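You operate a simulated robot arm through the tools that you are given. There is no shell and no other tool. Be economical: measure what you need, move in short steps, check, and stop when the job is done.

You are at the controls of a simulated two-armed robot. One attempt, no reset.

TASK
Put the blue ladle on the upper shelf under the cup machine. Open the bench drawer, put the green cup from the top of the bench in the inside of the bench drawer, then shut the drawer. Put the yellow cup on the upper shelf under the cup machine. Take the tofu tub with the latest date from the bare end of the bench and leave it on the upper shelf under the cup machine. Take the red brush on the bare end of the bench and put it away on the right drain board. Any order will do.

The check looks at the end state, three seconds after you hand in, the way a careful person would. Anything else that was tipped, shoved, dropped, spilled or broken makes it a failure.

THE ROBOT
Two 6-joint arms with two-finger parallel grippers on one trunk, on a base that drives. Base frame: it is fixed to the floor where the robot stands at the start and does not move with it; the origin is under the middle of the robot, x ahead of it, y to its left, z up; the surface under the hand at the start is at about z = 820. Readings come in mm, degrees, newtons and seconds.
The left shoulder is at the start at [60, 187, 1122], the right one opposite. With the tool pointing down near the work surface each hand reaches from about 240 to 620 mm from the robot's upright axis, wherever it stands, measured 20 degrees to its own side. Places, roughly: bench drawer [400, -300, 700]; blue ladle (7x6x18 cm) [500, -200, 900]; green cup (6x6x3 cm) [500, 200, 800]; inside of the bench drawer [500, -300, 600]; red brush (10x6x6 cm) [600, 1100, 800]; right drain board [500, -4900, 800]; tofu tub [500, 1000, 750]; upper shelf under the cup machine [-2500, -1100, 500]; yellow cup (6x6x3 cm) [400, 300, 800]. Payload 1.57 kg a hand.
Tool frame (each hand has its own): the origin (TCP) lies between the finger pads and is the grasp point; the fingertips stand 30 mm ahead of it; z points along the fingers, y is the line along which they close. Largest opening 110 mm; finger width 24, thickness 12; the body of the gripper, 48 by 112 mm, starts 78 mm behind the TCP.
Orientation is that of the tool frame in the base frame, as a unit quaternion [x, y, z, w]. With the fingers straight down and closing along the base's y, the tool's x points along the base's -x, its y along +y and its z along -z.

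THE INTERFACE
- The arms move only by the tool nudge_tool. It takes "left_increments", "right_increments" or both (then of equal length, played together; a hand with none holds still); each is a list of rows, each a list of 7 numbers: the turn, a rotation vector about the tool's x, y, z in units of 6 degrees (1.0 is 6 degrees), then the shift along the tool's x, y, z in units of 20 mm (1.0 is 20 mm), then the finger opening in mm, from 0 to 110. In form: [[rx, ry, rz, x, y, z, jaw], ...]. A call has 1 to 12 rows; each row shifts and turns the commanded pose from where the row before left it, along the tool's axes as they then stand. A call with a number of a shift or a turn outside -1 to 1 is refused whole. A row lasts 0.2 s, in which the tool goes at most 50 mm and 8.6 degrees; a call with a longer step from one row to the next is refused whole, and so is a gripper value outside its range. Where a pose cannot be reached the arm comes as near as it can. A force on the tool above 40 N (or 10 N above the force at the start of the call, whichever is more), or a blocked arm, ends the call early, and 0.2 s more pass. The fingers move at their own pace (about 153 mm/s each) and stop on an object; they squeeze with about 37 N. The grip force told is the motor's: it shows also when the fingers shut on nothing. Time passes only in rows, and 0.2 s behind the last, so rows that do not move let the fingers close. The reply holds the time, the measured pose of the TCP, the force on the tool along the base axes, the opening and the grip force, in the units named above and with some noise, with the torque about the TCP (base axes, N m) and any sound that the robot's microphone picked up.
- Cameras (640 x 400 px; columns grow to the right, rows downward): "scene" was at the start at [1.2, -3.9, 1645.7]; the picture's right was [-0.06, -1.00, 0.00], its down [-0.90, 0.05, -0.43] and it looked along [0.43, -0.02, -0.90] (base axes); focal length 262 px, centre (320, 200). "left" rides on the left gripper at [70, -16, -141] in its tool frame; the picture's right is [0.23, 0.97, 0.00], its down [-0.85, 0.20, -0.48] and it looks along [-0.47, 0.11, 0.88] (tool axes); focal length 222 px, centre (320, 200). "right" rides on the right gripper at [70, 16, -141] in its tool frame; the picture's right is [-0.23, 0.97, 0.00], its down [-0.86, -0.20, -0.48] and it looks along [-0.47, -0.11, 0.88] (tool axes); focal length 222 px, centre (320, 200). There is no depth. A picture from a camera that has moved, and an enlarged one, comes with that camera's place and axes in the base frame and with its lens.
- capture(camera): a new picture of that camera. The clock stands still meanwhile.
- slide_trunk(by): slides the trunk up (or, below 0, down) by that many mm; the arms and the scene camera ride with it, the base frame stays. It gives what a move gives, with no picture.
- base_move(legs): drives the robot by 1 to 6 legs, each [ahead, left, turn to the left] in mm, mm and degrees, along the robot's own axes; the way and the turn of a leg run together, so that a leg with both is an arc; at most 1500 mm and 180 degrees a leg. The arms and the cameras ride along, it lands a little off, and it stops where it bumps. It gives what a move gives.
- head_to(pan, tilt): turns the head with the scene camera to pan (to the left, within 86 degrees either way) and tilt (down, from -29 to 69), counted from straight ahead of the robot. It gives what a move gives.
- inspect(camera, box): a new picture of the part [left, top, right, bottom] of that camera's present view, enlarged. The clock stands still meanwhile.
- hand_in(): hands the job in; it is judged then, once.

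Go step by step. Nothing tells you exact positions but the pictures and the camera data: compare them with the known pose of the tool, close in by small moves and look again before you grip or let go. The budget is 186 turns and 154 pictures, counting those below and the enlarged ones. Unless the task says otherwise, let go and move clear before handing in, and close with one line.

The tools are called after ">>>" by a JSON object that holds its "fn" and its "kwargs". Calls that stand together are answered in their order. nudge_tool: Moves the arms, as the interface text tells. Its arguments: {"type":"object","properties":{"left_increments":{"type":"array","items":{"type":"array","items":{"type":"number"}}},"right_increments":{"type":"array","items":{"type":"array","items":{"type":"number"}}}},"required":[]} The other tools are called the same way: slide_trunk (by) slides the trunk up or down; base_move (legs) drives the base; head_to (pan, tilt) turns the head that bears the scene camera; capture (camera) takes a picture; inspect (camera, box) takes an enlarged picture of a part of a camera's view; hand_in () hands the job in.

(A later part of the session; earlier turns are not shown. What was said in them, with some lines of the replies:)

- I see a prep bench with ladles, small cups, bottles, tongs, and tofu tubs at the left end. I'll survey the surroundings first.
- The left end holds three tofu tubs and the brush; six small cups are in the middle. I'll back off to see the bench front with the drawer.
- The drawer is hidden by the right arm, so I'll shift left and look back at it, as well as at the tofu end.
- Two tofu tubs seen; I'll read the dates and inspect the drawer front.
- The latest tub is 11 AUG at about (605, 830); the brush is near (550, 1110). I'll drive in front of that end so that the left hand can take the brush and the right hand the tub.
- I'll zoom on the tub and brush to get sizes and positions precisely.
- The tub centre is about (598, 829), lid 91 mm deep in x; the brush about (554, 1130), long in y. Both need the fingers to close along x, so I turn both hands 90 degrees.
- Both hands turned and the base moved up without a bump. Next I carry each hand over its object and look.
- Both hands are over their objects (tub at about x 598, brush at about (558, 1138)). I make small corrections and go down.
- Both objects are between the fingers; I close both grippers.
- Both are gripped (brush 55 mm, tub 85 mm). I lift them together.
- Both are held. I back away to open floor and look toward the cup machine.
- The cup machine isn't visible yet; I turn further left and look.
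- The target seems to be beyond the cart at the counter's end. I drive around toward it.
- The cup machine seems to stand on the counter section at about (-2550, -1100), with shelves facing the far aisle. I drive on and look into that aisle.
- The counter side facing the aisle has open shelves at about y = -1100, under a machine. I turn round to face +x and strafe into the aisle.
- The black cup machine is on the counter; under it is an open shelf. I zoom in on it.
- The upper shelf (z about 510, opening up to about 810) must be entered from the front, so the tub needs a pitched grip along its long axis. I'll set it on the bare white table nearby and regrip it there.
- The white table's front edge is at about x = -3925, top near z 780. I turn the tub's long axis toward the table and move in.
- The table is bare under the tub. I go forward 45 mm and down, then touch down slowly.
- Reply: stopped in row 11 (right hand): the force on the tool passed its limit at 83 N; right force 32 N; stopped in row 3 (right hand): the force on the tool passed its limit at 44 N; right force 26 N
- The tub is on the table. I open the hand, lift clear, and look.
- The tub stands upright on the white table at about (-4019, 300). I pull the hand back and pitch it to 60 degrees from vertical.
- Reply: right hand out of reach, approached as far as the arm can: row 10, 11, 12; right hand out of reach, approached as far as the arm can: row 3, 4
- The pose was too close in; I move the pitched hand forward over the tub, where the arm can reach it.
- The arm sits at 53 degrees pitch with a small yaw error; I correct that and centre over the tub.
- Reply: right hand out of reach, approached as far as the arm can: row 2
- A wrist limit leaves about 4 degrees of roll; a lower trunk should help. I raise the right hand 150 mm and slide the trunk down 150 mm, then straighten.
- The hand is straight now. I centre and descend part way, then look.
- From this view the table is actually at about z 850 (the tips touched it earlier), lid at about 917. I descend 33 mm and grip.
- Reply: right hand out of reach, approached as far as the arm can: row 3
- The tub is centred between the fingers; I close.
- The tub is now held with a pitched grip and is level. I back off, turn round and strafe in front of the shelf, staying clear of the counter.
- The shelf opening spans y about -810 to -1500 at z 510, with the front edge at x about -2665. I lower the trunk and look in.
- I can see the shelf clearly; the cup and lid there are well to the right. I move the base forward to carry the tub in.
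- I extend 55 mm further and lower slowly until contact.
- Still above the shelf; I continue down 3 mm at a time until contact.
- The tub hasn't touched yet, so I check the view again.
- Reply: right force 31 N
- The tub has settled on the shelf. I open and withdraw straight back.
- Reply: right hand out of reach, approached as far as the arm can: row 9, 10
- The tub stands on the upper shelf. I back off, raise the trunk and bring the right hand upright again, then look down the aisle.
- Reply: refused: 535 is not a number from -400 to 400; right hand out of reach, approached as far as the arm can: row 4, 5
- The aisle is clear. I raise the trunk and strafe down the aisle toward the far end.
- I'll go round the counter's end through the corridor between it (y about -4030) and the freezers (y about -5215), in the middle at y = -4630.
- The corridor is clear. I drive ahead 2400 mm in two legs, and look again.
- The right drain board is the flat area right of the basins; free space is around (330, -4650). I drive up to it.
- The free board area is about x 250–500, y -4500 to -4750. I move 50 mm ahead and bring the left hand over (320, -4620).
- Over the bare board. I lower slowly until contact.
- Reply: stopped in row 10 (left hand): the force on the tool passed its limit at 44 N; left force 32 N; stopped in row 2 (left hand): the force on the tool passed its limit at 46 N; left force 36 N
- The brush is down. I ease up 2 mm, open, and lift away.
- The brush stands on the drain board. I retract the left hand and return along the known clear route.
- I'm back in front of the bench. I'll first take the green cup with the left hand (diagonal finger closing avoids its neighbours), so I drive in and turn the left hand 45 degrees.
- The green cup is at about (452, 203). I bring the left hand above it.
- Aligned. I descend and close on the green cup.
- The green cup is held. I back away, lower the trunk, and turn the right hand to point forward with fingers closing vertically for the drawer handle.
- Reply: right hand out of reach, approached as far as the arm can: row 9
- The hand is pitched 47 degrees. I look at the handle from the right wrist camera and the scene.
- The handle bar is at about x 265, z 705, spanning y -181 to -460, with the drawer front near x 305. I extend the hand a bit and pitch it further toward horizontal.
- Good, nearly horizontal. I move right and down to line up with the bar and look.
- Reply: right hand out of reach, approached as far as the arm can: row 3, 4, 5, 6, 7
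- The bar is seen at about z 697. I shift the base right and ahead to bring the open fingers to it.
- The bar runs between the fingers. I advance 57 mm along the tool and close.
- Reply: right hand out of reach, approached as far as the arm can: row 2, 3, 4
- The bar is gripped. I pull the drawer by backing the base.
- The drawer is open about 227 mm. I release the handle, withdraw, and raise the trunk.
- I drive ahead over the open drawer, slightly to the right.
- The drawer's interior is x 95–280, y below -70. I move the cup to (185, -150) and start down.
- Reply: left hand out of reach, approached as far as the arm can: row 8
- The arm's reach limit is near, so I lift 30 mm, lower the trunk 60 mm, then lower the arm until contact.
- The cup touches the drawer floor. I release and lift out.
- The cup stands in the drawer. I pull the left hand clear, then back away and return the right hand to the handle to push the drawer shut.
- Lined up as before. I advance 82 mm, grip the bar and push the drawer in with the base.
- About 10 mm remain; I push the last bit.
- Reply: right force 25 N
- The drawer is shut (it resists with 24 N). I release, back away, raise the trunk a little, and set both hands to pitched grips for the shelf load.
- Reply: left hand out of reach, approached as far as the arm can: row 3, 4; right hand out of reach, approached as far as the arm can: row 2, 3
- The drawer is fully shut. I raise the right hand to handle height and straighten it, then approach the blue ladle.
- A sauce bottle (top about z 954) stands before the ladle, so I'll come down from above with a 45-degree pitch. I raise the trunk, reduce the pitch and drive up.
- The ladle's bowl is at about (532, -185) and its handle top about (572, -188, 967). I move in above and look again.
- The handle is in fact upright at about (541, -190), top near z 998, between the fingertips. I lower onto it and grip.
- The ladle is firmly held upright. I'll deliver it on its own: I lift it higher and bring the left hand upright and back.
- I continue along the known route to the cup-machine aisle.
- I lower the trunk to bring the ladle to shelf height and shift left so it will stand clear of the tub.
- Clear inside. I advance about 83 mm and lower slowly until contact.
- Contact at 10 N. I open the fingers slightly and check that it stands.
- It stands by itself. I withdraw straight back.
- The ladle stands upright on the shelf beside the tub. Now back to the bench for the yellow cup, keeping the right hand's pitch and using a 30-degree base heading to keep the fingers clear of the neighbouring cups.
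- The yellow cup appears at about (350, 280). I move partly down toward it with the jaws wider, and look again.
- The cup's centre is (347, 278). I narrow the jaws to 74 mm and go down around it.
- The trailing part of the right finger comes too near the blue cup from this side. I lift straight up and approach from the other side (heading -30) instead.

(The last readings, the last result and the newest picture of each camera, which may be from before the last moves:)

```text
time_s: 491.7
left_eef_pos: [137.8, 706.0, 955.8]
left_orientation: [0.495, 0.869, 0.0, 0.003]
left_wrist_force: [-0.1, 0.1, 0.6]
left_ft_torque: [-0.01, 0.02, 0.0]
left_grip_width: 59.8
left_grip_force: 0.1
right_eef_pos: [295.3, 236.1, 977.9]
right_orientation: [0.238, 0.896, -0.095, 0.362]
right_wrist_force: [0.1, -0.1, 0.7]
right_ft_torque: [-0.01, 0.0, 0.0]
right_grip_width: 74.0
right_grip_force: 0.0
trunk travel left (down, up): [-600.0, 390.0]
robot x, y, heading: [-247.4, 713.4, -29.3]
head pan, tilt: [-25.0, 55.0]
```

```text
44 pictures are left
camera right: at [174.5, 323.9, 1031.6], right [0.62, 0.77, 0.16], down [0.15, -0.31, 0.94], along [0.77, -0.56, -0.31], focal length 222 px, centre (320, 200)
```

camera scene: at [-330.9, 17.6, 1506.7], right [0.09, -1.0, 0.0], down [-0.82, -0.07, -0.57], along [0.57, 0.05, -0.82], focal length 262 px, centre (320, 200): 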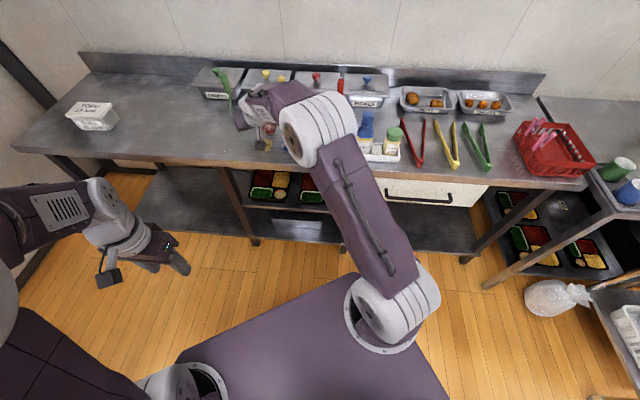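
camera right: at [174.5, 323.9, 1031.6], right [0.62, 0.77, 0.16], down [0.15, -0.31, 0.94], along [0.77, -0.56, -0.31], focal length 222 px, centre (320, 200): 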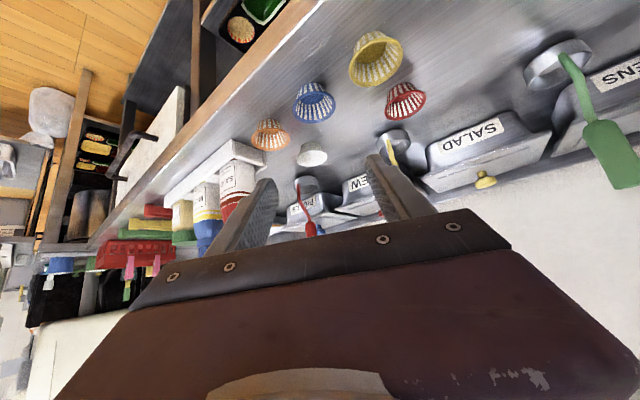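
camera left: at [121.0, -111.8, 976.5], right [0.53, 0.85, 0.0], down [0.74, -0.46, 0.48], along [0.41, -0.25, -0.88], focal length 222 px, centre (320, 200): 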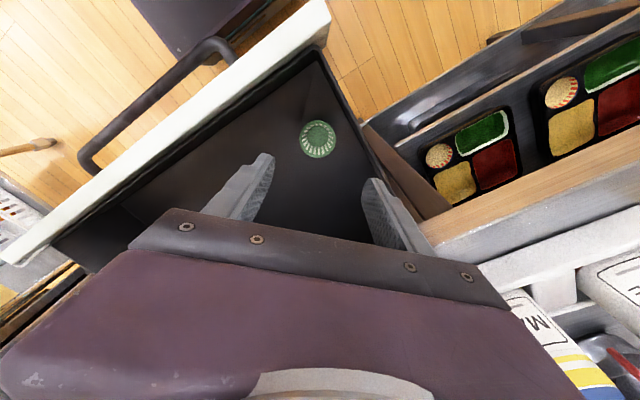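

>>> {"fn": "base_move", "kwargs": {"legs": [[8, 62, 0]]}}

>>> {"fn": "nudge_tool", "kwargs": {"right_increments": [[0, 0, 0, 0.695, 0, 0.719, 74], [0, 0, 0, 0.695, 0, 0.719, 74], [0, 0, 0, 0.695, 0, 0.719, 74], [0, 0, 0, 0, 0, 0, 74]]}}

>>> {"fn": "capture", "kwargs": {"camera": "right"}}

```text
time_s: 492.7
left_eef_pos: [175.6, 758.0, 954.6]
left_orientation: [0.497, 0.868, 0.0, 0.002]
left_wrist_force: [0.2, 0.1, -0.7]
left_ft_torque: [-0.02, -0.02, 0.04]
left_grip_width: 60.0
left_grip_force: 0.1
right_eef_pos: [333.7, 287.0, 978.4]
right_orientation: [0.238, 0.896, -0.096, 0.362]
right_wrist_force: [-0.1, 0.1, -0.6]
right_ft_torque: [-0.01, 0.02, -0.02]
right_grip_width: 74.0
right_grip_force: 0.0
trunk travel left (down, up): [-600.0, 390.0]
robot x, y, heading: [-206.1, 760.8, -29.6]
head pan, tilt: [-25.0, 55.0]
```

```text
time_s: 493.7
left_eef_pos: [175.4, 757.0, 954.9]
left_orientation: [0.497, 0.868, 0.001, 0.004]
left_wrist_force: [0.2, -0.1, 0.6]
left_ft_torque: [0.02, 0.02, -0.01]
left_grip_width: 60.0
left_grip_force: 0.0
right_eef_pos: [333.4, 288.1, 916.6]
right_orientation: [0.238, 0.896, -0.096, 0.362]
right_wrist_force: [0.1, -0.1, -0.4]
right_ft_torque: [0.0, -0.05, -0.02]
right_grip_width: 73.9
right_grip_force: 0.1
trunk travel left (down, up): [-600.0, 390.0]
robot x, y, heading: [-212.5, 764.5, -29.4]
head pan, tilt: [-25.0, 55.0]
```

```text
43 pictures are left
camera right: at [212.2, 375.6, 970.7], right [0.62, 0.77, 0.16], down [0.15, -0.31, 0.94], along [0.77, -0.56, -0.31], focal length 222 px, centre (320, 200)
```

right: 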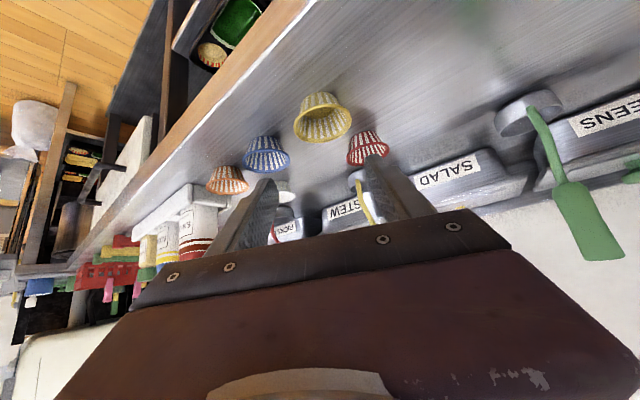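

>>> {"fn": "nudge_tool", "kwargs": {"right_increments": [[0, 0, 0, 0, 0.42, 0.1, 74], [0, 0, 0, 0.53, 0, 0.55, 74], [0, 0, 0, 0.53, 0, 0.55, 74], [0, 0, 0, 0.53, 0, 0.55, 74], [0, 0, 0, 0, 0, 0, 74]]}}

>>> {"fn": "capture", "kwargs": {"camera": "right"}}

```text
time_s: 494.9
left_eef_pos: [175.2, 756.6, 955.2]
left_orientation: [0.496, 0.868, 0.0, 0.003]
left_wrist_force: [0.4, 0.2, 0.6]
left_ft_torque: [0.02, -0.01, 0.02]
left_grip_width: 60.1
left_grip_force: 0.1
right_eef_pos: [338.3, 295.6, 870.9]
right_orientation: [0.237, 0.896, -0.096, 0.363]
right_wrist_force: [0.5, 0.3, 0.3]
right_ft_torque: [0.04, -0.02, 0.0]
right_grip_width: 74.1
right_grip_force: 0.1
trunk travel left (down, up): [-600.0, 390.0]
robot x, y, heading: [-208.6, 763.2, -29.5]
head pan, tilt: [-25.0, 55.0]
```

```text
42 pictures are left
camera right: at [217.3, 382.4, 923.3], right [0.62, 0.77, 0.16], down [0.15, -0.31, 0.94], along [0.77, -0.56, -0.31], focal length 222 px, centre (320, 200)
```

right: 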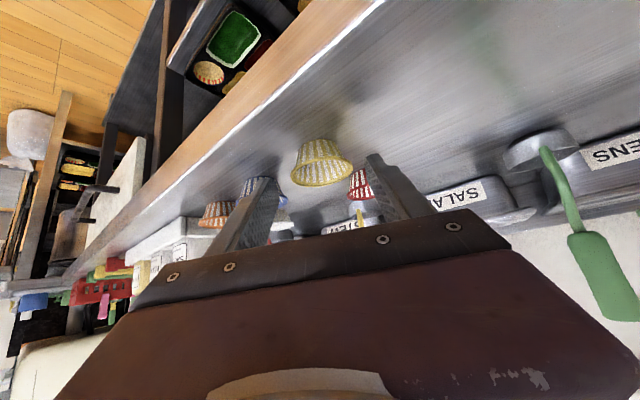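

Centred; I descend the last bit with a slightly narrower jaw and look before closing.

>>> {"fn": "nudge_tool", "kwargs": {"right_increments": [[0, 0, 0, 0.37, 0, 0.2, 70], [0, 0, 0, 0.37, 0, 0.2, 70], [0, 0, 0, 0, 0, 0, 70]]}}

>>> {"fn": "capture", "kwargs": {"camera": "right"}}

```text
time_s: 495.7
left_eef_pos: [174.7, 757.1, 954.7]
left_orientation: [0.496, 0.868, 0.0, 0.003]
left_wrist_force: [-0.6, 1.2, -1.2]
left_ft_torque: [-0.01, -0.03, -0.01]
left_grip_width: 60.0
left_grip_force: 0.0
right_eef_pos: [335.6, 298.2, 854.4]
right_orientation: [0.237, 0.896, -0.096, 0.362]
right_wrist_force: [-0.2, 0.4, 0.8]
right_ft_torque: [0.01, -0.02, -0.03]
right_grip_width: 70.0
right_grip_force: 0.0
trunk travel left (down, up): [-600.0, 390.0]
robot x, y, heading: [-208.1, 760.7, -29.1]
head pan, tilt: [-25.0, 55.0]
```

```text
41 pictures are left
camera right: at [213.8, 385.0, 907.9], right [0.62, 0.77, 0.16], down [0.15, -0.31, 0.94], along [0.77, -0.56, -0.31], focal length 222 px, centre (320, 200)
```

right: 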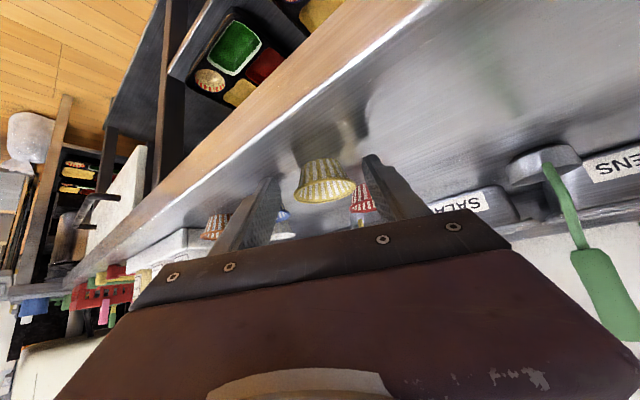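

The cup sits between the pads. I close and lift.

>>> {"fn": "nudge_tool", "kwargs": {"right_increments": [[0, 0, 0, 0, 0, 0, 50], [0, 0, 0, 0, 0, 0, 30], [0, 0, 0, 0, 0, 0, 30], [0, 0, 0, 0, 0, 0, 30]]}}

>>> {"fn": "capture", "kwargs": {"camera": "right"}}

```text
time_s: 496.7
left_eef_pos: [175.2, 756.7, 955.2]
left_orientation: [0.497, 0.868, 0.0, 0.003]
left_wrist_force: [-0.2, 0.9, 0.3]
left_ft_torque: [-0.05, -0.02, 0.02]
left_grip_width: 60.1
left_grip_force: 0.1
right_eef_pos: [335.0, 297.7, 853.6]
right_orientation: [0.237, 0.896, -0.095, 0.363]
right_wrist_force: [0.7, 0.0, -0.3]
right_ft_torque: [-0.01, 0.02, -0.01]
right_grip_width: 30.1
right_grip_force: 0.0
trunk travel left (down, up): [-600.0, 390.0]
robot x, y, heading: [-210.2, 762.2, -29.3]
head pan, tilt: [-25.0, 55.0]
```

```text
40 pictures are left
camera right: at [213.9, 384.9, 908.0], right [0.62, 0.77, 0.16], down [0.15, -0.31, 0.94], along [0.77, -0.56, -0.31], focal length 222 px, centre (320, 200)
```

right: 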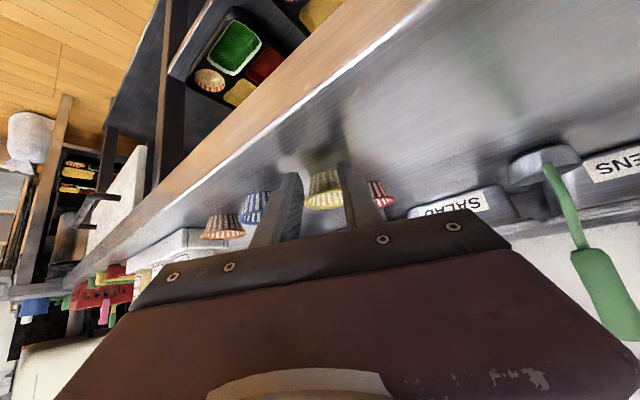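

The fingers closed short of the cup: it stands about 30 mm further ahead. I reopen and slide forward along the approach.

>>> {"fn": "nudge_tool", "kwargs": {"right_increments": [[0, 0, 0, 0, 0, 0, 55], [0, 0, 0, 0, 0, 0, 74], [0, 0, 0, -0.3, 0, 0.29, 74], [0, 0, 0, -0.3, 0, 0.29, 74], [0, 0, 0, -0.2, 0, 0.19, 74], [0, 0, 0, 0, 0, 0, 74]]}}

>>> {"fn": "capture", "kwargs": {"camera": "right"}}

>>> {"fn": "inspect", "kwargs": {"camera": "right", "box": [220, 120, 420, 250]}}

```text
time_s: 498.1
left_eef_pos: [175.6, 758.1, 954.9]
left_orientation: [0.496, 0.868, 0.0, 0.003]
left_wrist_force: [-0.1, -0.7, -0.5]
left_ft_torque: [0.05, 0.0, -0.01]
left_grip_width: 60.0
left_grip_force: 0.1
right_eef_pos: [354.5, 285.5, 854.8]
right_orientation: [0.238, 0.896, -0.095, 0.362]
right_wrist_force: [-0.7, -0.1, 0.3]
right_ft_torque: [0.03, 0.02, 0.0]
right_grip_width: 74.0
right_grip_force: 0.0
trunk travel left (down, up): [-600.0, 390.0]
robot x, y, heading: [-210.6, 763.3, -29.7]
head pan, tilt: [-25.0, 55.0]
```

```text
39 pictures are left
camera right: at [232.6, 372.9, 908.4], right [0.62, 0.77, 0.16], down [0.15, -0.31, 0.94], along [0.77, -0.56, -0.31], focal length 222 px, centre (320, 200)
```

right: 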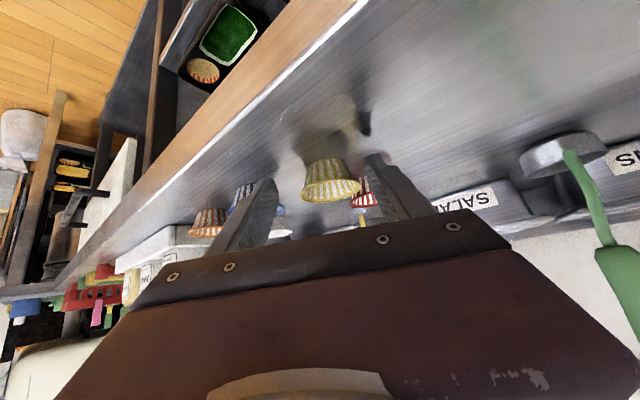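

```text
3.08 times, centred on (320, 185) of right
camera zoom: at [232.6, 372.9, 908.4], right [0.62, 0.77, 0.16], down [0.15, -0.31, 0.94], along [0.77, -0.56, -0.31], focal length 684 px, centre (320, 246)
```

zoom: 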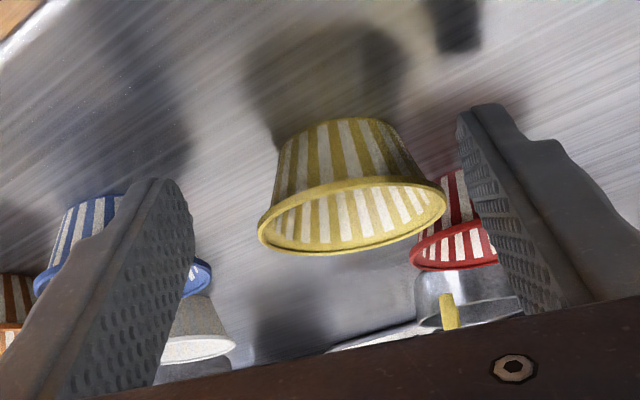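

The zoom shows the cup's centre at (379, 278), 25 mm ahead of the TCP. I advance 14 mm, shift 5 mm left, and check.

>>> {"fn": "nudge_tool", "kwargs": {"right_increments": [[0, 0, 0, 0, 0.27, 0, 74], [0, 0, 0, -0.25, 0, 0.245, 74], [0, 0, 0, -0.25, 0, 0.245, 74], [0, 0, 0, 0, 0, 0, 74]]}}

>>> {"fn": "inspect", "kwargs": {"camera": "right", "box": [220, 120, 420, 250]}}

```text
time_s: 499.1
left_eef_pos: [175.6, 757.4, 955.0]
left_orientation: [0.496, 0.868, 0.0, 0.003]
left_wrist_force: [0.2, -0.2, -0.2]
left_ft_torque: [0.01, -0.01, -0.01]
left_grip_width: 60.1
left_grip_force: 0.1
right_eef_pos: [370.5, 283.1, 854.9]
right_orientation: [0.237, 0.896, -0.094, 0.362]
right_wrist_force: [-0.3, 0.3, 0.2]
right_ft_torque: [-0.02, 0.02, -0.03]
right_grip_width: 74.2
right_grip_force: 0.0
trunk travel left (down, up): [-600.0, 390.0]
robot x, y, heading: [-211.5, 763.1, -29.5]
head pan, tilt: [-25.0, 55.0]
```

```text
3.08 times, centred on (320, 185) of right
camera zoom: at [247.7, 371.0, 908.6], right [0.62, 0.77, 0.16], down [0.15, -0.31, 0.94], along [0.77, -0.56, -0.31], focal length 684 px, centre (320, 246)
```

zoom: 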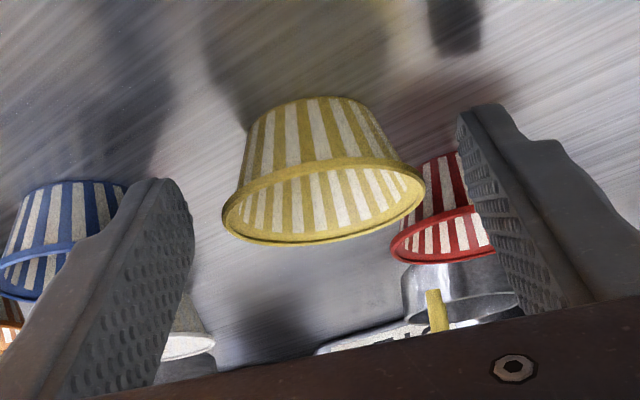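

Well centred now. I settle 3 mm lower and close.

>>> {"fn": "nudge_tool", "kwargs": {"right_increments": [[0, 0, 0, 0.25, 0, -0.03, 74], [0, 0, 0, 0, 0, 0, 60], [0, 0, 0, 0, 0, 0, 40], [0, 0, 0, 0, 0, 0, 30], [0, 0, 0, 0, 0, 0, 30], [0, 0, 0, 0, 0, 0, 30]]}}

>>> {"fn": "inspect", "kwargs": {"camera": "right", "box": [220, 120, 420, 250]}}

```text
time_s: 500.5
left_eef_pos: [175.4, 757.4, 954.7]
left_orientation: [0.496, 0.868, 0.0, 0.003]
left_wrist_force: [0.5, 0.1, -0.1]
left_ft_torque: [0.02, 0.04, 0.02]
left_grip_width: 59.8
left_grip_force: 0.1
right_eef_pos: [366.7, 284.8, 852.3]
right_orientation: [0.237, 0.896, -0.095, 0.362]
right_wrist_force: [-0.1, 0.3, -0.2]
right_ft_torque: [-0.01, 0.03, 0.05]
right_grip_width: 46.0
right_grip_force: 37.1
trunk travel left (down, up): [-600.0, 390.0]
robot x, y, heading: [-210.4, 761.0, -29.6]
head pan, tilt: [-25.0, 55.0]
```

```text
3.08 times, centred on (320, 185) of right
camera zoom: at [244.0, 373.2, 905.6], right [0.62, 0.76, 0.16], down [0.15, -0.31, 0.94], along [0.77, -0.56, -0.31], focal length 684 px, centre (320, 246)
```

zoom: 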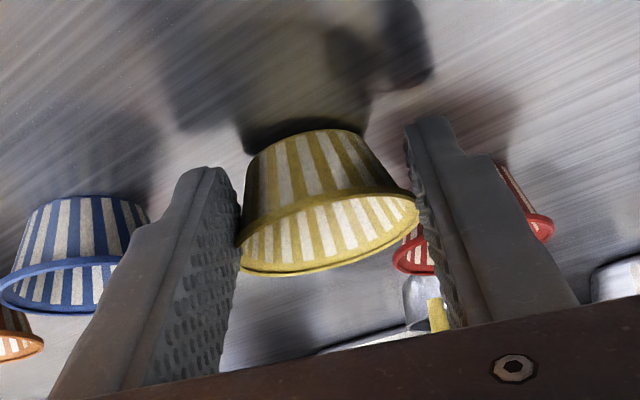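

Gripped at 46 mm. I lift and check it.

>>> {"fn": "nudge_tool", "kwargs": {"right_increments": [[0, 0, 0, -0.35, 0, -0.36, 30], [0, 0, 0, -0.695, 0, -0.719, 30], [0, 0, 0, -0.695, 0, -0.719, 30], [0, 0, 0, -0.695, 0, -0.719, 30], [0, 0, 0, -0.695, 0, -0.719, 30], [0, 0, 0, -0.695, 0, -0.719, 30], [0, 0, 0, -0.695, 0, -0.719, 30], [0, 0, 0, 0, 0, 0, 30]]}}

>>> {"fn": "capture", "kwargs": {"camera": "right"}}

```text
time_s: 502.3
left_eef_pos: [175.3, 756.8, 954.9]
left_orientation: [0.495, 0.869, 0.001, 0.003]
left_wrist_force: [0.8, 0.0, -0.2]
left_ft_torque: [-0.01, 0.01, 0.01]
left_grip_width: 59.9
left_grip_force: 0.0
right_eef_pos: [364.8, 284.5, 982.9]
right_orientation: [0.238, 0.896, -0.096, 0.363]
right_wrist_force: [0.0, -0.1, -0.5]
right_ft_torque: [0.01, 0.01, 0.01]
right_grip_width: 46.1
right_grip_force: 36.8
trunk travel left (down, up): [-600.0, 390.0]
robot x, y, heading: [-209.8, 767.5, -29.5]
head pan, tilt: [-25.0, 55.0]
```

```text
35 pictures are left
camera right: at [243.4, 373.0, 1036.5], right [0.62, 0.77, 0.16], down [0.15, -0.31, 0.94], along [0.77, -0.56, -0.31], focal length 222 px, centre (320, 200)
```

right: 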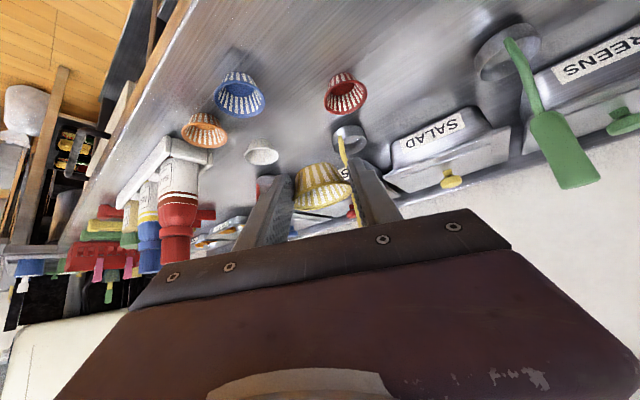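

The yellow cup is held level. I back out diagonally, straighten to heading 0, and go back to the aisle in reverse.

>>> {"fn": "base_move", "kwargs": {"legs": [[-199, -440, 0], [0, 0, 29.5], [-1400, 0, 0], [-1380, 0, 0]]}}

```text
time_s: 519.7
left_eef_pos: [-3042.9, 727.7, 954.0]
left_orientation: [0.274, 0.962, 0.001, 0.003]
left_wrist_force: [0.6, 0.4, 0.5]
left_ft_torque: [0.02, 0.0, 0.02]
left_grip_width: 60.0
left_grip_force: 0.2
right_eef_pos: [-2655.8, 397.2, 983.7]
right_orientation: [0.016, 0.927, -0.006, 0.374]
right_wrist_force: [0.5, 0.2, -0.4]
right_ft_torque: [0.03, -0.03, 0.01]
right_grip_width: 44.8
right_grip_force: 37.2
trunk travel left (down, up): [-600.0, 390.0]
robot x, y, heading: [-3386.7, 553.6, -1.6]
head pan, tilt: [-25.0, 55.0]
```

>>> {"fn": "nudge_tool", "kwargs": {"right_increments": [[0, 0, 0, 0.72, 0, -0.7, 30], [0, 0, 0, 0.72, 0, -0.7, 30], [0, 0, 0, 0.72, 0, -0.7, 30], [0, 0, 0, 0, 0, 0, 30]]}}

>>> {"fn": "base_move", "kwargs": {"legs": [[-70, 0, 1.6], [0, -1250, 0]]}}

>>> {"fn": "slide_trunk", "kwargs": {"by": -400}}

>>> {"fn": "capture", "kwargs": {"camera": "right"}}

```text
time_s: 520.7
left_eef_pos: [-3041.9, 727.8, 954.9]
left_orientation: [0.274, 0.962, 0.0, 0.003]
left_wrist_force: [0.2, -0.4, 0.0]
left_ft_torque: [0.01, -0.02, 0.0]
left_grip_width: 59.8
left_grip_force: 0.1
right_eef_pos: [-2715.3, 399.3, 983.0]
right_orientation: [0.016, 0.927, -0.005, 0.374]
right_wrist_force: [0.5, -0.4, 0.5]
right_ft_torque: [0.0, 0.04, 0.01]
right_grip_width: 45.1
right_grip_force: 37.4
trunk travel left (down, up): [-600.0, 390.0]
robot x, y, heading: [-3388.5, 558.3, -1.8]
head pan, tilt: [-25.0, 55.0]
```

```text
time_s: 527.7
left_eef_pos: [-3125.5, -531.8, 955.6]
left_orientation: [0.267, 0.964, 0.001, 0.003]
left_wrist_force: [0.1, -0.1, 0.3]
left_ft_torque: [0.0, -0.02, 0.04]
left_grip_width: 60.0
left_grip_force: 0.0
right_eef_pos: [-2792.3, -854.4, 982.0]
right_orientation: [0.008, 0.927, -0.003, 0.375]
right_wrist_force: [-1.3, -0.8, 1.4]
right_ft_torque: [0.03, -0.02, 0.03]
right_grip_width: 44.8
right_grip_force: 37.1
trunk travel left (down, up): [-600.0, 390.0]
robot x, y, heading: [-3463.8, -714.3, -0.8]
head pan, tilt: [-25.0, 55.0]
```

```text
time_s: 531.5
left_eef_pos: [-3124.8, -531.5, 555.6]
left_orientation: [0.266, 0.964, 0.001, 0.003]
left_wrist_force: [-0.2, 0.1, 0.1]
left_ft_torque: [-0.01, -0.04, 0.02]
left_grip_width: 60.2
left_grip_force: 0.1
right_eef_pos: [-2791.0, -853.0, 581.8]
right_orientation: [0.009, 0.927, -0.003, 0.375]
right_wrist_force: [0.1, 1.4, -0.6]
right_ft_torque: [0.0, 0.01, 0.0]
right_grip_width: 44.8
right_grip_force: 37.4
trunk travel left (down, up): [-200.0, 790.0]
robot x, y, heading: [-3466.1, -710.1, -0.9]
head pan, tilt: [-25.0, 55.0]
```

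```text
34 pictures are left
camera right: at [-2940.0, -834.7, 635.9], right [0.18, 0.97, 0.16], down [0.28, -0.21, 0.94], along [0.94, -0.13, -0.31], focal length 222 px, centre (320, 200)
```

right: 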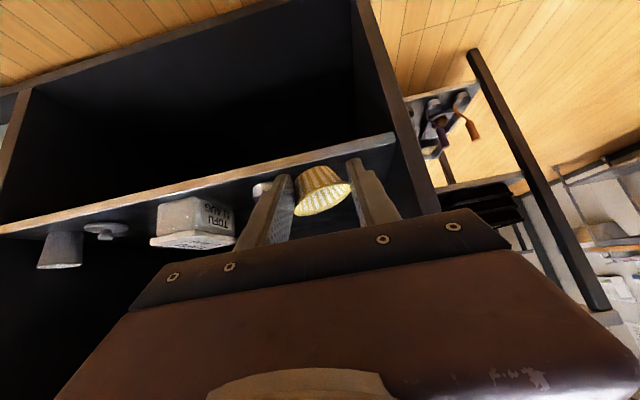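

The spot left of the ladle is free (wall at y about -755, ladle edge at -933). I advance 180 mm and lower.

>>> {"fn": "base_move", "kwargs": {"legs": [[180, 0, 0.8]]}}

>>> {"fn": "nudge_tool", "kwargs": {"right_increments": [[0, 0, 0, 0.35, 0, 0.36, 30], [0, 0, 0, 0.35, 0, 0.36, 30], [0, 0, 0, 0.35, 0, 0.36, 30], [0, 0, 0, 0.35, 0, 0.36, 30], [0, 0, 0, 0.35, 0, 0.36, 30], [0, 0, 0, 0, 0, 0, 30]]}}

>>> {"fn": "capture", "kwargs": {"camera": "right"}}

```text
time_s: 533.0
left_eef_pos: [-2945.9, -529.1, 555.3]
left_orientation: [0.26, 0.965, 0.001, 0.004]
left_wrist_force: [0.0, -0.8, 0.0]
left_ft_torque: [-0.01, -0.01, 0.02]
left_grip_width: 60.3
left_grip_force: 0.0
right_eef_pos: [-2609.6, -848.6, 580.9]
right_orientation: [0.003, 0.927, -0.001, 0.374]
right_wrist_force: [0.0, -0.3, 0.2]
right_ft_torque: [-0.02, -0.03, 0.03]
right_grip_width: 44.5
right_grip_force: 37.2
trunk travel left (down, up): [-200.0, 790.0]
robot x, y, heading: [-3287.2, -712.1, -0.1]
head pan, tilt: [-25.0, 55.0]
```

```text
time_s: 534.4
left_eef_pos: [-2945.4, -528.1, 555.0]
left_orientation: [0.26, 0.966, 0.001, 0.004]
left_wrist_force: [-0.8, 0.2, -0.1]
left_ft_torque: [-0.01, -0.02, 0.0]
left_grip_width: 60.0
left_grip_force: 0.1
right_eef_pos: [-2610.2, -847.1, 532.9]
right_orientation: [0.003, 0.927, -0.001, 0.375]
right_wrist_force: [-0.5, 0.1, 0.4]
right_ft_torque: [-0.02, -0.01, 0.02]
right_grip_width: 44.6
right_grip_force: 37.3
trunk travel left (down, up): [-200.0, 790.0]
robot x, y, heading: [-3288.7, -710.9, -0.3]
head pan, tilt: [-25.0, 55.0]
```

```text
33 pictures are left
camera right: at [-2758.5, -830.1, 585.9], right [0.17, 0.97, 0.16], down [0.28, -0.2, 0.94], along [0.94, -0.11, -0.31], focal length 222 px, centre (320, 200)
```

right: 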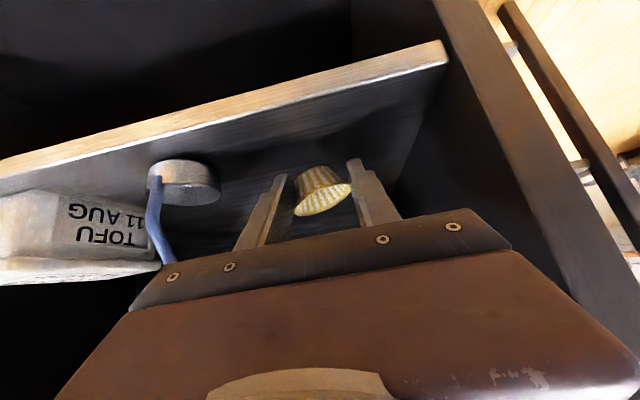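

>>> {"fn": "nudge_tool", "kwargs": {"right_increments": [[0, 0, 0, 0.14, 0, 0.144, 30], [0, 0, 0, 0.14, 0, 0.144, 30], [0, 0, 0, 0.14, 0, 0.144, 30], [0, 0, 0, 0.07, 0, 0.072, 30], [0, 0, 0, 0.07, 0, 0.072, 30], [0, 0, 0, 0.07, 0, 0.072, 30], [0, 0, 0, 0.07, 0, 0.072, 30], [0, 0, 0, 0, 0, 0, 30]]}}

>>> {"fn": "inspect", "kwargs": {"camera": "right", "box": [220, 120, 420, 250]}}

```text
time_s: 536.2
left_eef_pos: [-2946.4, -529.4, 554.7]
left_orientation: [0.262, 0.965, 0.001, 0.003]
left_wrist_force: [-0.4, -0.1, -0.4]
left_ft_torque: [0.04, 0.0, -0.03]
left_grip_width: 59.9
left_grip_force: 0.0
right_eef_pos: [-2609.9, -846.9, 511.5]
right_orientation: [0.004, 0.927, -0.001, 0.375]
right_wrist_force: [-0.6, -0.3, -0.6]
right_ft_torque: [0.04, 0.03, 0.0]
right_grip_width: 44.6
right_grip_force: 37.4
trunk travel left (down, up): [-200.0, 790.0]
robot x, y, heading: [-3284.1, -714.2, -0.3]
head pan, tilt: [-25.0, 55.0]
```

```text
3.08 times, centred on (320, 185) of right
camera zoom: at [-2757.7, -829.6, 565.7], right [0.17, 0.97, 0.16], down [0.28, -0.2, 0.94], along [0.94, -0.12, -0.31], focal length 684 px, centre (320, 246)
```

zoom: 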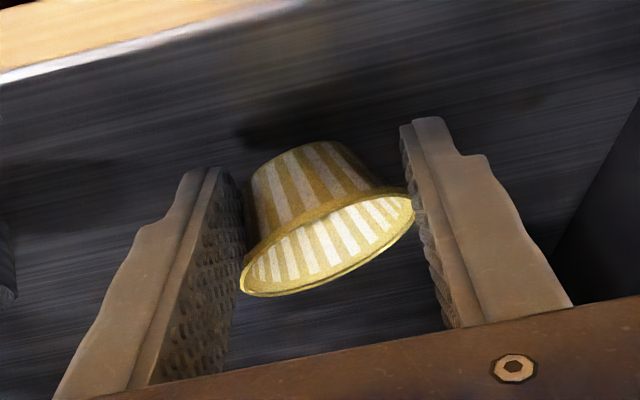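

The cup is a little tilted in the grip; touching down will level it. I lower the last few millimetres.

>>> {"fn": "nudge_tool", "kwargs": {"right_increments": [[0, 0, 0, 0.035, 0, 0.036, 30], [0, 0, 0, 0.035, 0, 0.036, 30], [0, 0, 0, 0.035, 0, 0.036, 30], [0, 0, 0, 0.035, 0, 0.036, 30], [0, 0, 0, 0, 0, 0, 30]]}}

>>> {"fn": "inspect", "kwargs": {"camera": "right", "box": [220, 120, 420, 250]}}

```text
time_s: 537.4
left_eef_pos: [-2945.7, -529.0, 555.6]
left_orientation: [0.26, 0.966, 0.001, 0.003]
left_wrist_force: [0.8, 1.0, -0.1]
left_ft_torque: [0.03, -0.02, 0.02]
left_grip_width: 59.9
left_grip_force: 0.1
right_eef_pos: [-2609.5, -848.3, 509.0]
right_orientation: [0.004, 0.927, -0.001, 0.374]
right_wrist_force: [-0.1, -0.1, -0.3]
right_ft_torque: [-0.01, 0.01, -0.01]
right_grip_width: 44.3
right_grip_force: 36.6
trunk travel left (down, up): [-200.0, 790.0]
robot x, y, heading: [-3283.7, -713.1, -0.2]
head pan, tilt: [-25.0, 55.0]
```

```text
3.08 times, centred on (320, 185) of right
camera zoom: at [-2758.7, -830.6, 561.3], right [0.17, 0.97, 0.16], down [0.28, -0.2, 0.94], along [0.94, -0.12, -0.31], focal length 684 px, centre (320, 246)
```

zoom: 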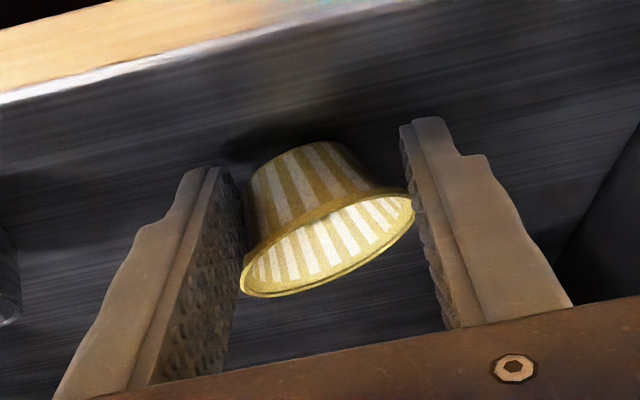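

>>> {"fn": "nudge_tool", "kwargs": {"right_increments": [[0, 0, 0, 0.035, 0, 0.036, 30], [0, 0, 0, 0.035, 0, 0.036, 30], [0, 0, 0, 0.035, 0, 0.036, 30], [0, 0, 0, 0.035, 0, 0.036, 30], [0, 0, 0, 0.035, 0, 0.036, 30], [0, 0, 0, 0, 0, 0, 30]]}}

>>> {"fn": "inspect", "kwargs": {"camera": "right", "box": [220, 120, 420, 250]}}

```text
time_s: 538.8
left_eef_pos: [-2946.5, -529.5, 555.8]
left_orientation: [0.261, 0.965, 0.001, 0.005]
left_wrist_force: [0.0, 0.3, -0.4]
left_ft_torque: [0.01, 0.02, 0.01]
left_grip_width: 59.9
left_grip_force: 0.2
right_eef_pos: [-2610.3, -847.6, 506.0]
right_orientation: [0.003, 0.926, 0.0, 0.377]
right_wrist_force: [1.2, -0.8, 13.6]
right_ft_torque: [0.09, -0.49, -0.01]
right_grip_width: 44.6
right_grip_force: 37.0
trunk travel left (down, up): [-200.0, 790.0]
robot x, y, heading: [-3286.6, -714.0, -0.0]
head pan, tilt: [-25.0, 55.0]
```

```text
3.08 times, centred on (320, 185) of right
camera zoom: at [-2758.7, -830.4, 558.5], right [0.17, 0.97, 0.16], down [0.28, -0.2, 0.94], along [0.95, -0.11, -0.3], focal length 684 px, centre (320, 246)
```

zoom: 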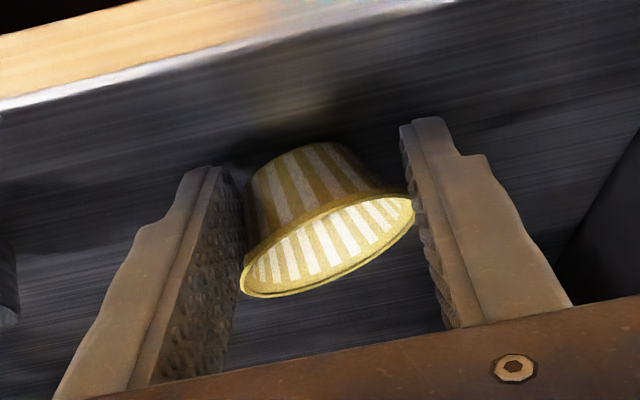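

Contact. I open the jaws gradually.

>>> {"fn": "nudge_tool", "kwargs": {"right_increments": [[0, 0, 0, -0.03, 0, -0.03, 46], [0, 0, 0, 0, 0, 0, 52], [0, 0, 0, 0, 0, 0, 60], [0, 0, 0, 0, 0, 0, 72], [0, 0, 0, 0, 0, 0, 72]]}}

>>> {"fn": "inspect", "kwargs": {"camera": "right", "box": [220, 120, 420, 250]}}

```text
time_s: 540.0
left_eef_pos: [-2946.8, -529.5, 555.4]
left_orientation: [0.263, 0.965, 0.001, 0.004]
left_wrist_force: [0.4, 0.0, 0.4]
left_ft_torque: [-0.01, 0.0, -0.02]
left_grip_width: 60.1
left_grip_force: 0.0
right_eef_pos: [-2611.4, -850.0, 506.0]
right_orientation: [0.005, 0.926, -0.002, 0.376]
right_wrist_force: [-4.7, -1.1, 12.0]
right_ft_torque: [0.43, 0.02, 0.36]
right_grip_width: 70.3
right_grip_force: 0.1
trunk travel left (down, up): [-200.0, 790.0]
robot x, y, heading: [-3282.7, -715.0, -0.2]
head pan, tilt: [-25.0, 55.0]
```

```text
3.08 times, centred on (320, 185) of right
camera zoom: at [-2759.6, -831.7, 558.4], right [0.17, 0.97, 0.16], down [0.28, -0.2, 0.94], along [0.94, -0.12, -0.31], focal length 684 px, centre (320, 246)
```

zoom: 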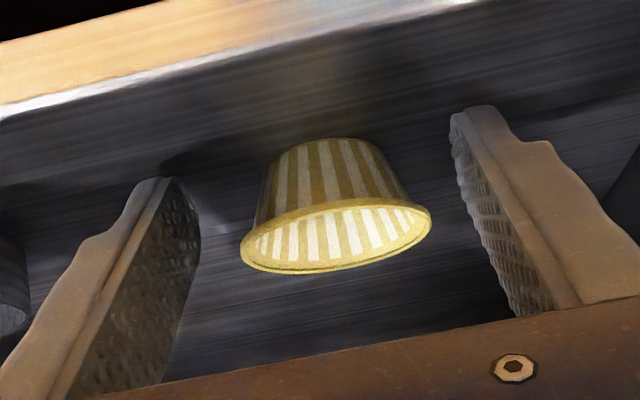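

The cup stands level on the shelf. I ease up and withdraw straight back, then check the whole shelf.

>>> {"fn": "nudge_tool", "kwargs": {"right_increments": [[0, 0, 0, -0.15, 0, -0.15, 72], [0, 0, 0, -0.15, 0, -0.15, 72], [0, 0, 0, 0, 0, 0, 72]]}}

>>> {"fn": "base_move", "kwargs": {"legs": [[-170, 0, 0]]}}

>>> {"fn": "capture", "kwargs": {"camera": "right"}}

>>> {"fn": "head_to", "kwargs": {"pan": -25, "tilt": 35}}

>>> {"fn": "capture", "kwargs": {"camera": "scene"}}

```text
time_s: 540.8
left_eef_pos: [-2945.4, -528.0, 555.3]
left_orientation: [0.26, 0.965, 0.0, 0.003]
left_wrist_force: [1.1, -0.1, -0.2]
left_ft_torque: [0.0, 0.01, 0.01]
left_grip_width: 59.7
left_grip_force: 0.2
right_eef_pos: [-2609.7, -848.4, 511.9]
right_orientation: [0.004, 0.927, 0.0, 0.375]
right_wrist_force: [-0.1, 0.1, -0.4]
right_ft_torque: [-0.01, -0.01, -0.02]
right_grip_width: 72.2
right_grip_force: 0.2
trunk travel left (down, up): [-200.0, 790.0]
robot x, y, heading: [-3283.8, -712.1, -0.2]
head pan, tilt: [-25.0, 55.0]
```

```text
time_s: 542.3
left_eef_pos: [-3118.3, -527.4, 554.4]
left_orientation: [0.261, 0.965, 0.001, 0.004]
left_wrist_force: [0.2, 0.6, -0.4]
left_ft_torque: [-0.01, 0.0, 0.01]
left_grip_width: 59.8
left_grip_force: 0.1
right_eef_pos: [-2782.3, -846.5, 512.3]
right_orientation: [0.003, 0.927, -0.001, 0.374]
right_wrist_force: [0.6, 0.1, -0.9]
right_ft_torque: [0.04, 0.0, 0.01]
right_grip_width: 72.3
right_grip_force: 0.1
trunk travel left (down, up): [-200.0, 790.0]
robot x, y, heading: [-3456.0, -713.6, -0.2]
head pan, tilt: [-25.0, 55.0]
```

```text
28 pictures are left
camera right: at [-2930.4, -829.6, 565.9], right [0.17, 0.97, 0.16], down [0.28, -0.2, 0.94], along [0.94, -0.11, -0.31], focal length 222 px, centre (320, 200)
```

right: 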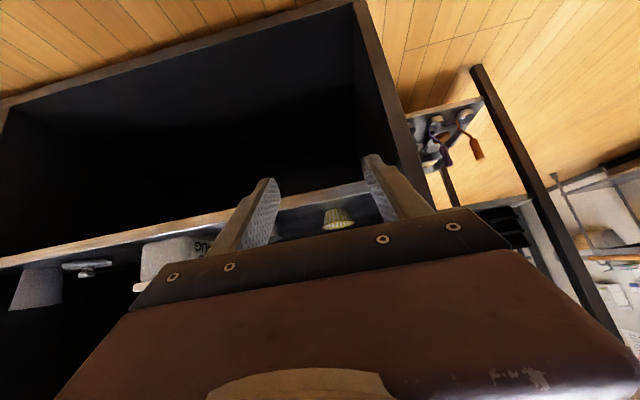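

```text
time_s: 543.1
left_eef_pos: [-3119.0, -528.0, 556.7]
left_orientation: [0.261, 0.965, 0.002, 0.003]
left_wrist_force: [-0.6, -0.5, 0.1]
left_ft_torque: [0.02, 0.01, 0.03]
left_grip_width: 59.8
left_grip_force: 0.1
right_eef_pos: [-2781.4, -845.3, 512.1]
right_orientation: [0.003, 0.927, 0.0, 0.374]
right_wrist_force: [-0.2, -0.9, 0.1]
right_ft_torque: [0.03, 0.0, 0.0]
right_grip_width: 72.2
right_grip_force: 0.0
trunk travel left (down, up): [-200.0, 790.0]
robot x, y, heading: [-3457.3, -713.6, 0.1]
head pan, tilt: [-25.0, 35.0]
```

```text
27 pictures are left
camera scene: at [-3437.0, -749.8, 1134.8], right [-0.42, -0.91, 0.0], down [-0.52, 0.24, -0.82], along [0.74, -0.35, -0.57], focal length 262 px, centre (320, 200)
```

scene: 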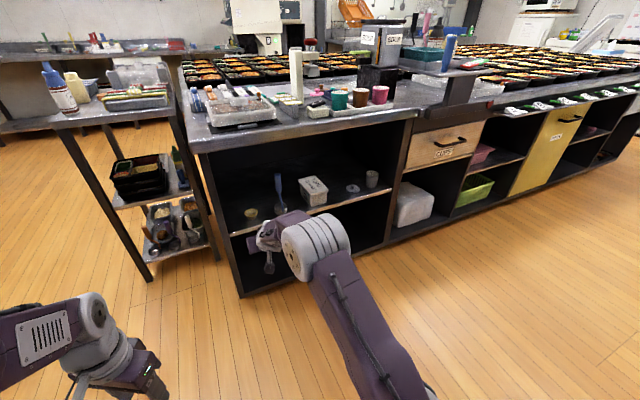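

The scene picture shows the yellow cup, the upright blue ladle and the 11 AUG tub on the upper shelf, with the lid and cup already there untouched. Earlier pictures showed the drawer shut with the green cup inside and the brush on the drain board. Both hands are clear, so I hand in.

>>> {"fn": "hand_in", "kwargs": {}}

```text
The job is handed in.
```

All five jobs are done and handed in: the blue ladle, the yellow cup and the 11 AUG tofu tub are on the upper shelf, the green cup is in the shut drawer, and the red brush is on the right drain board.
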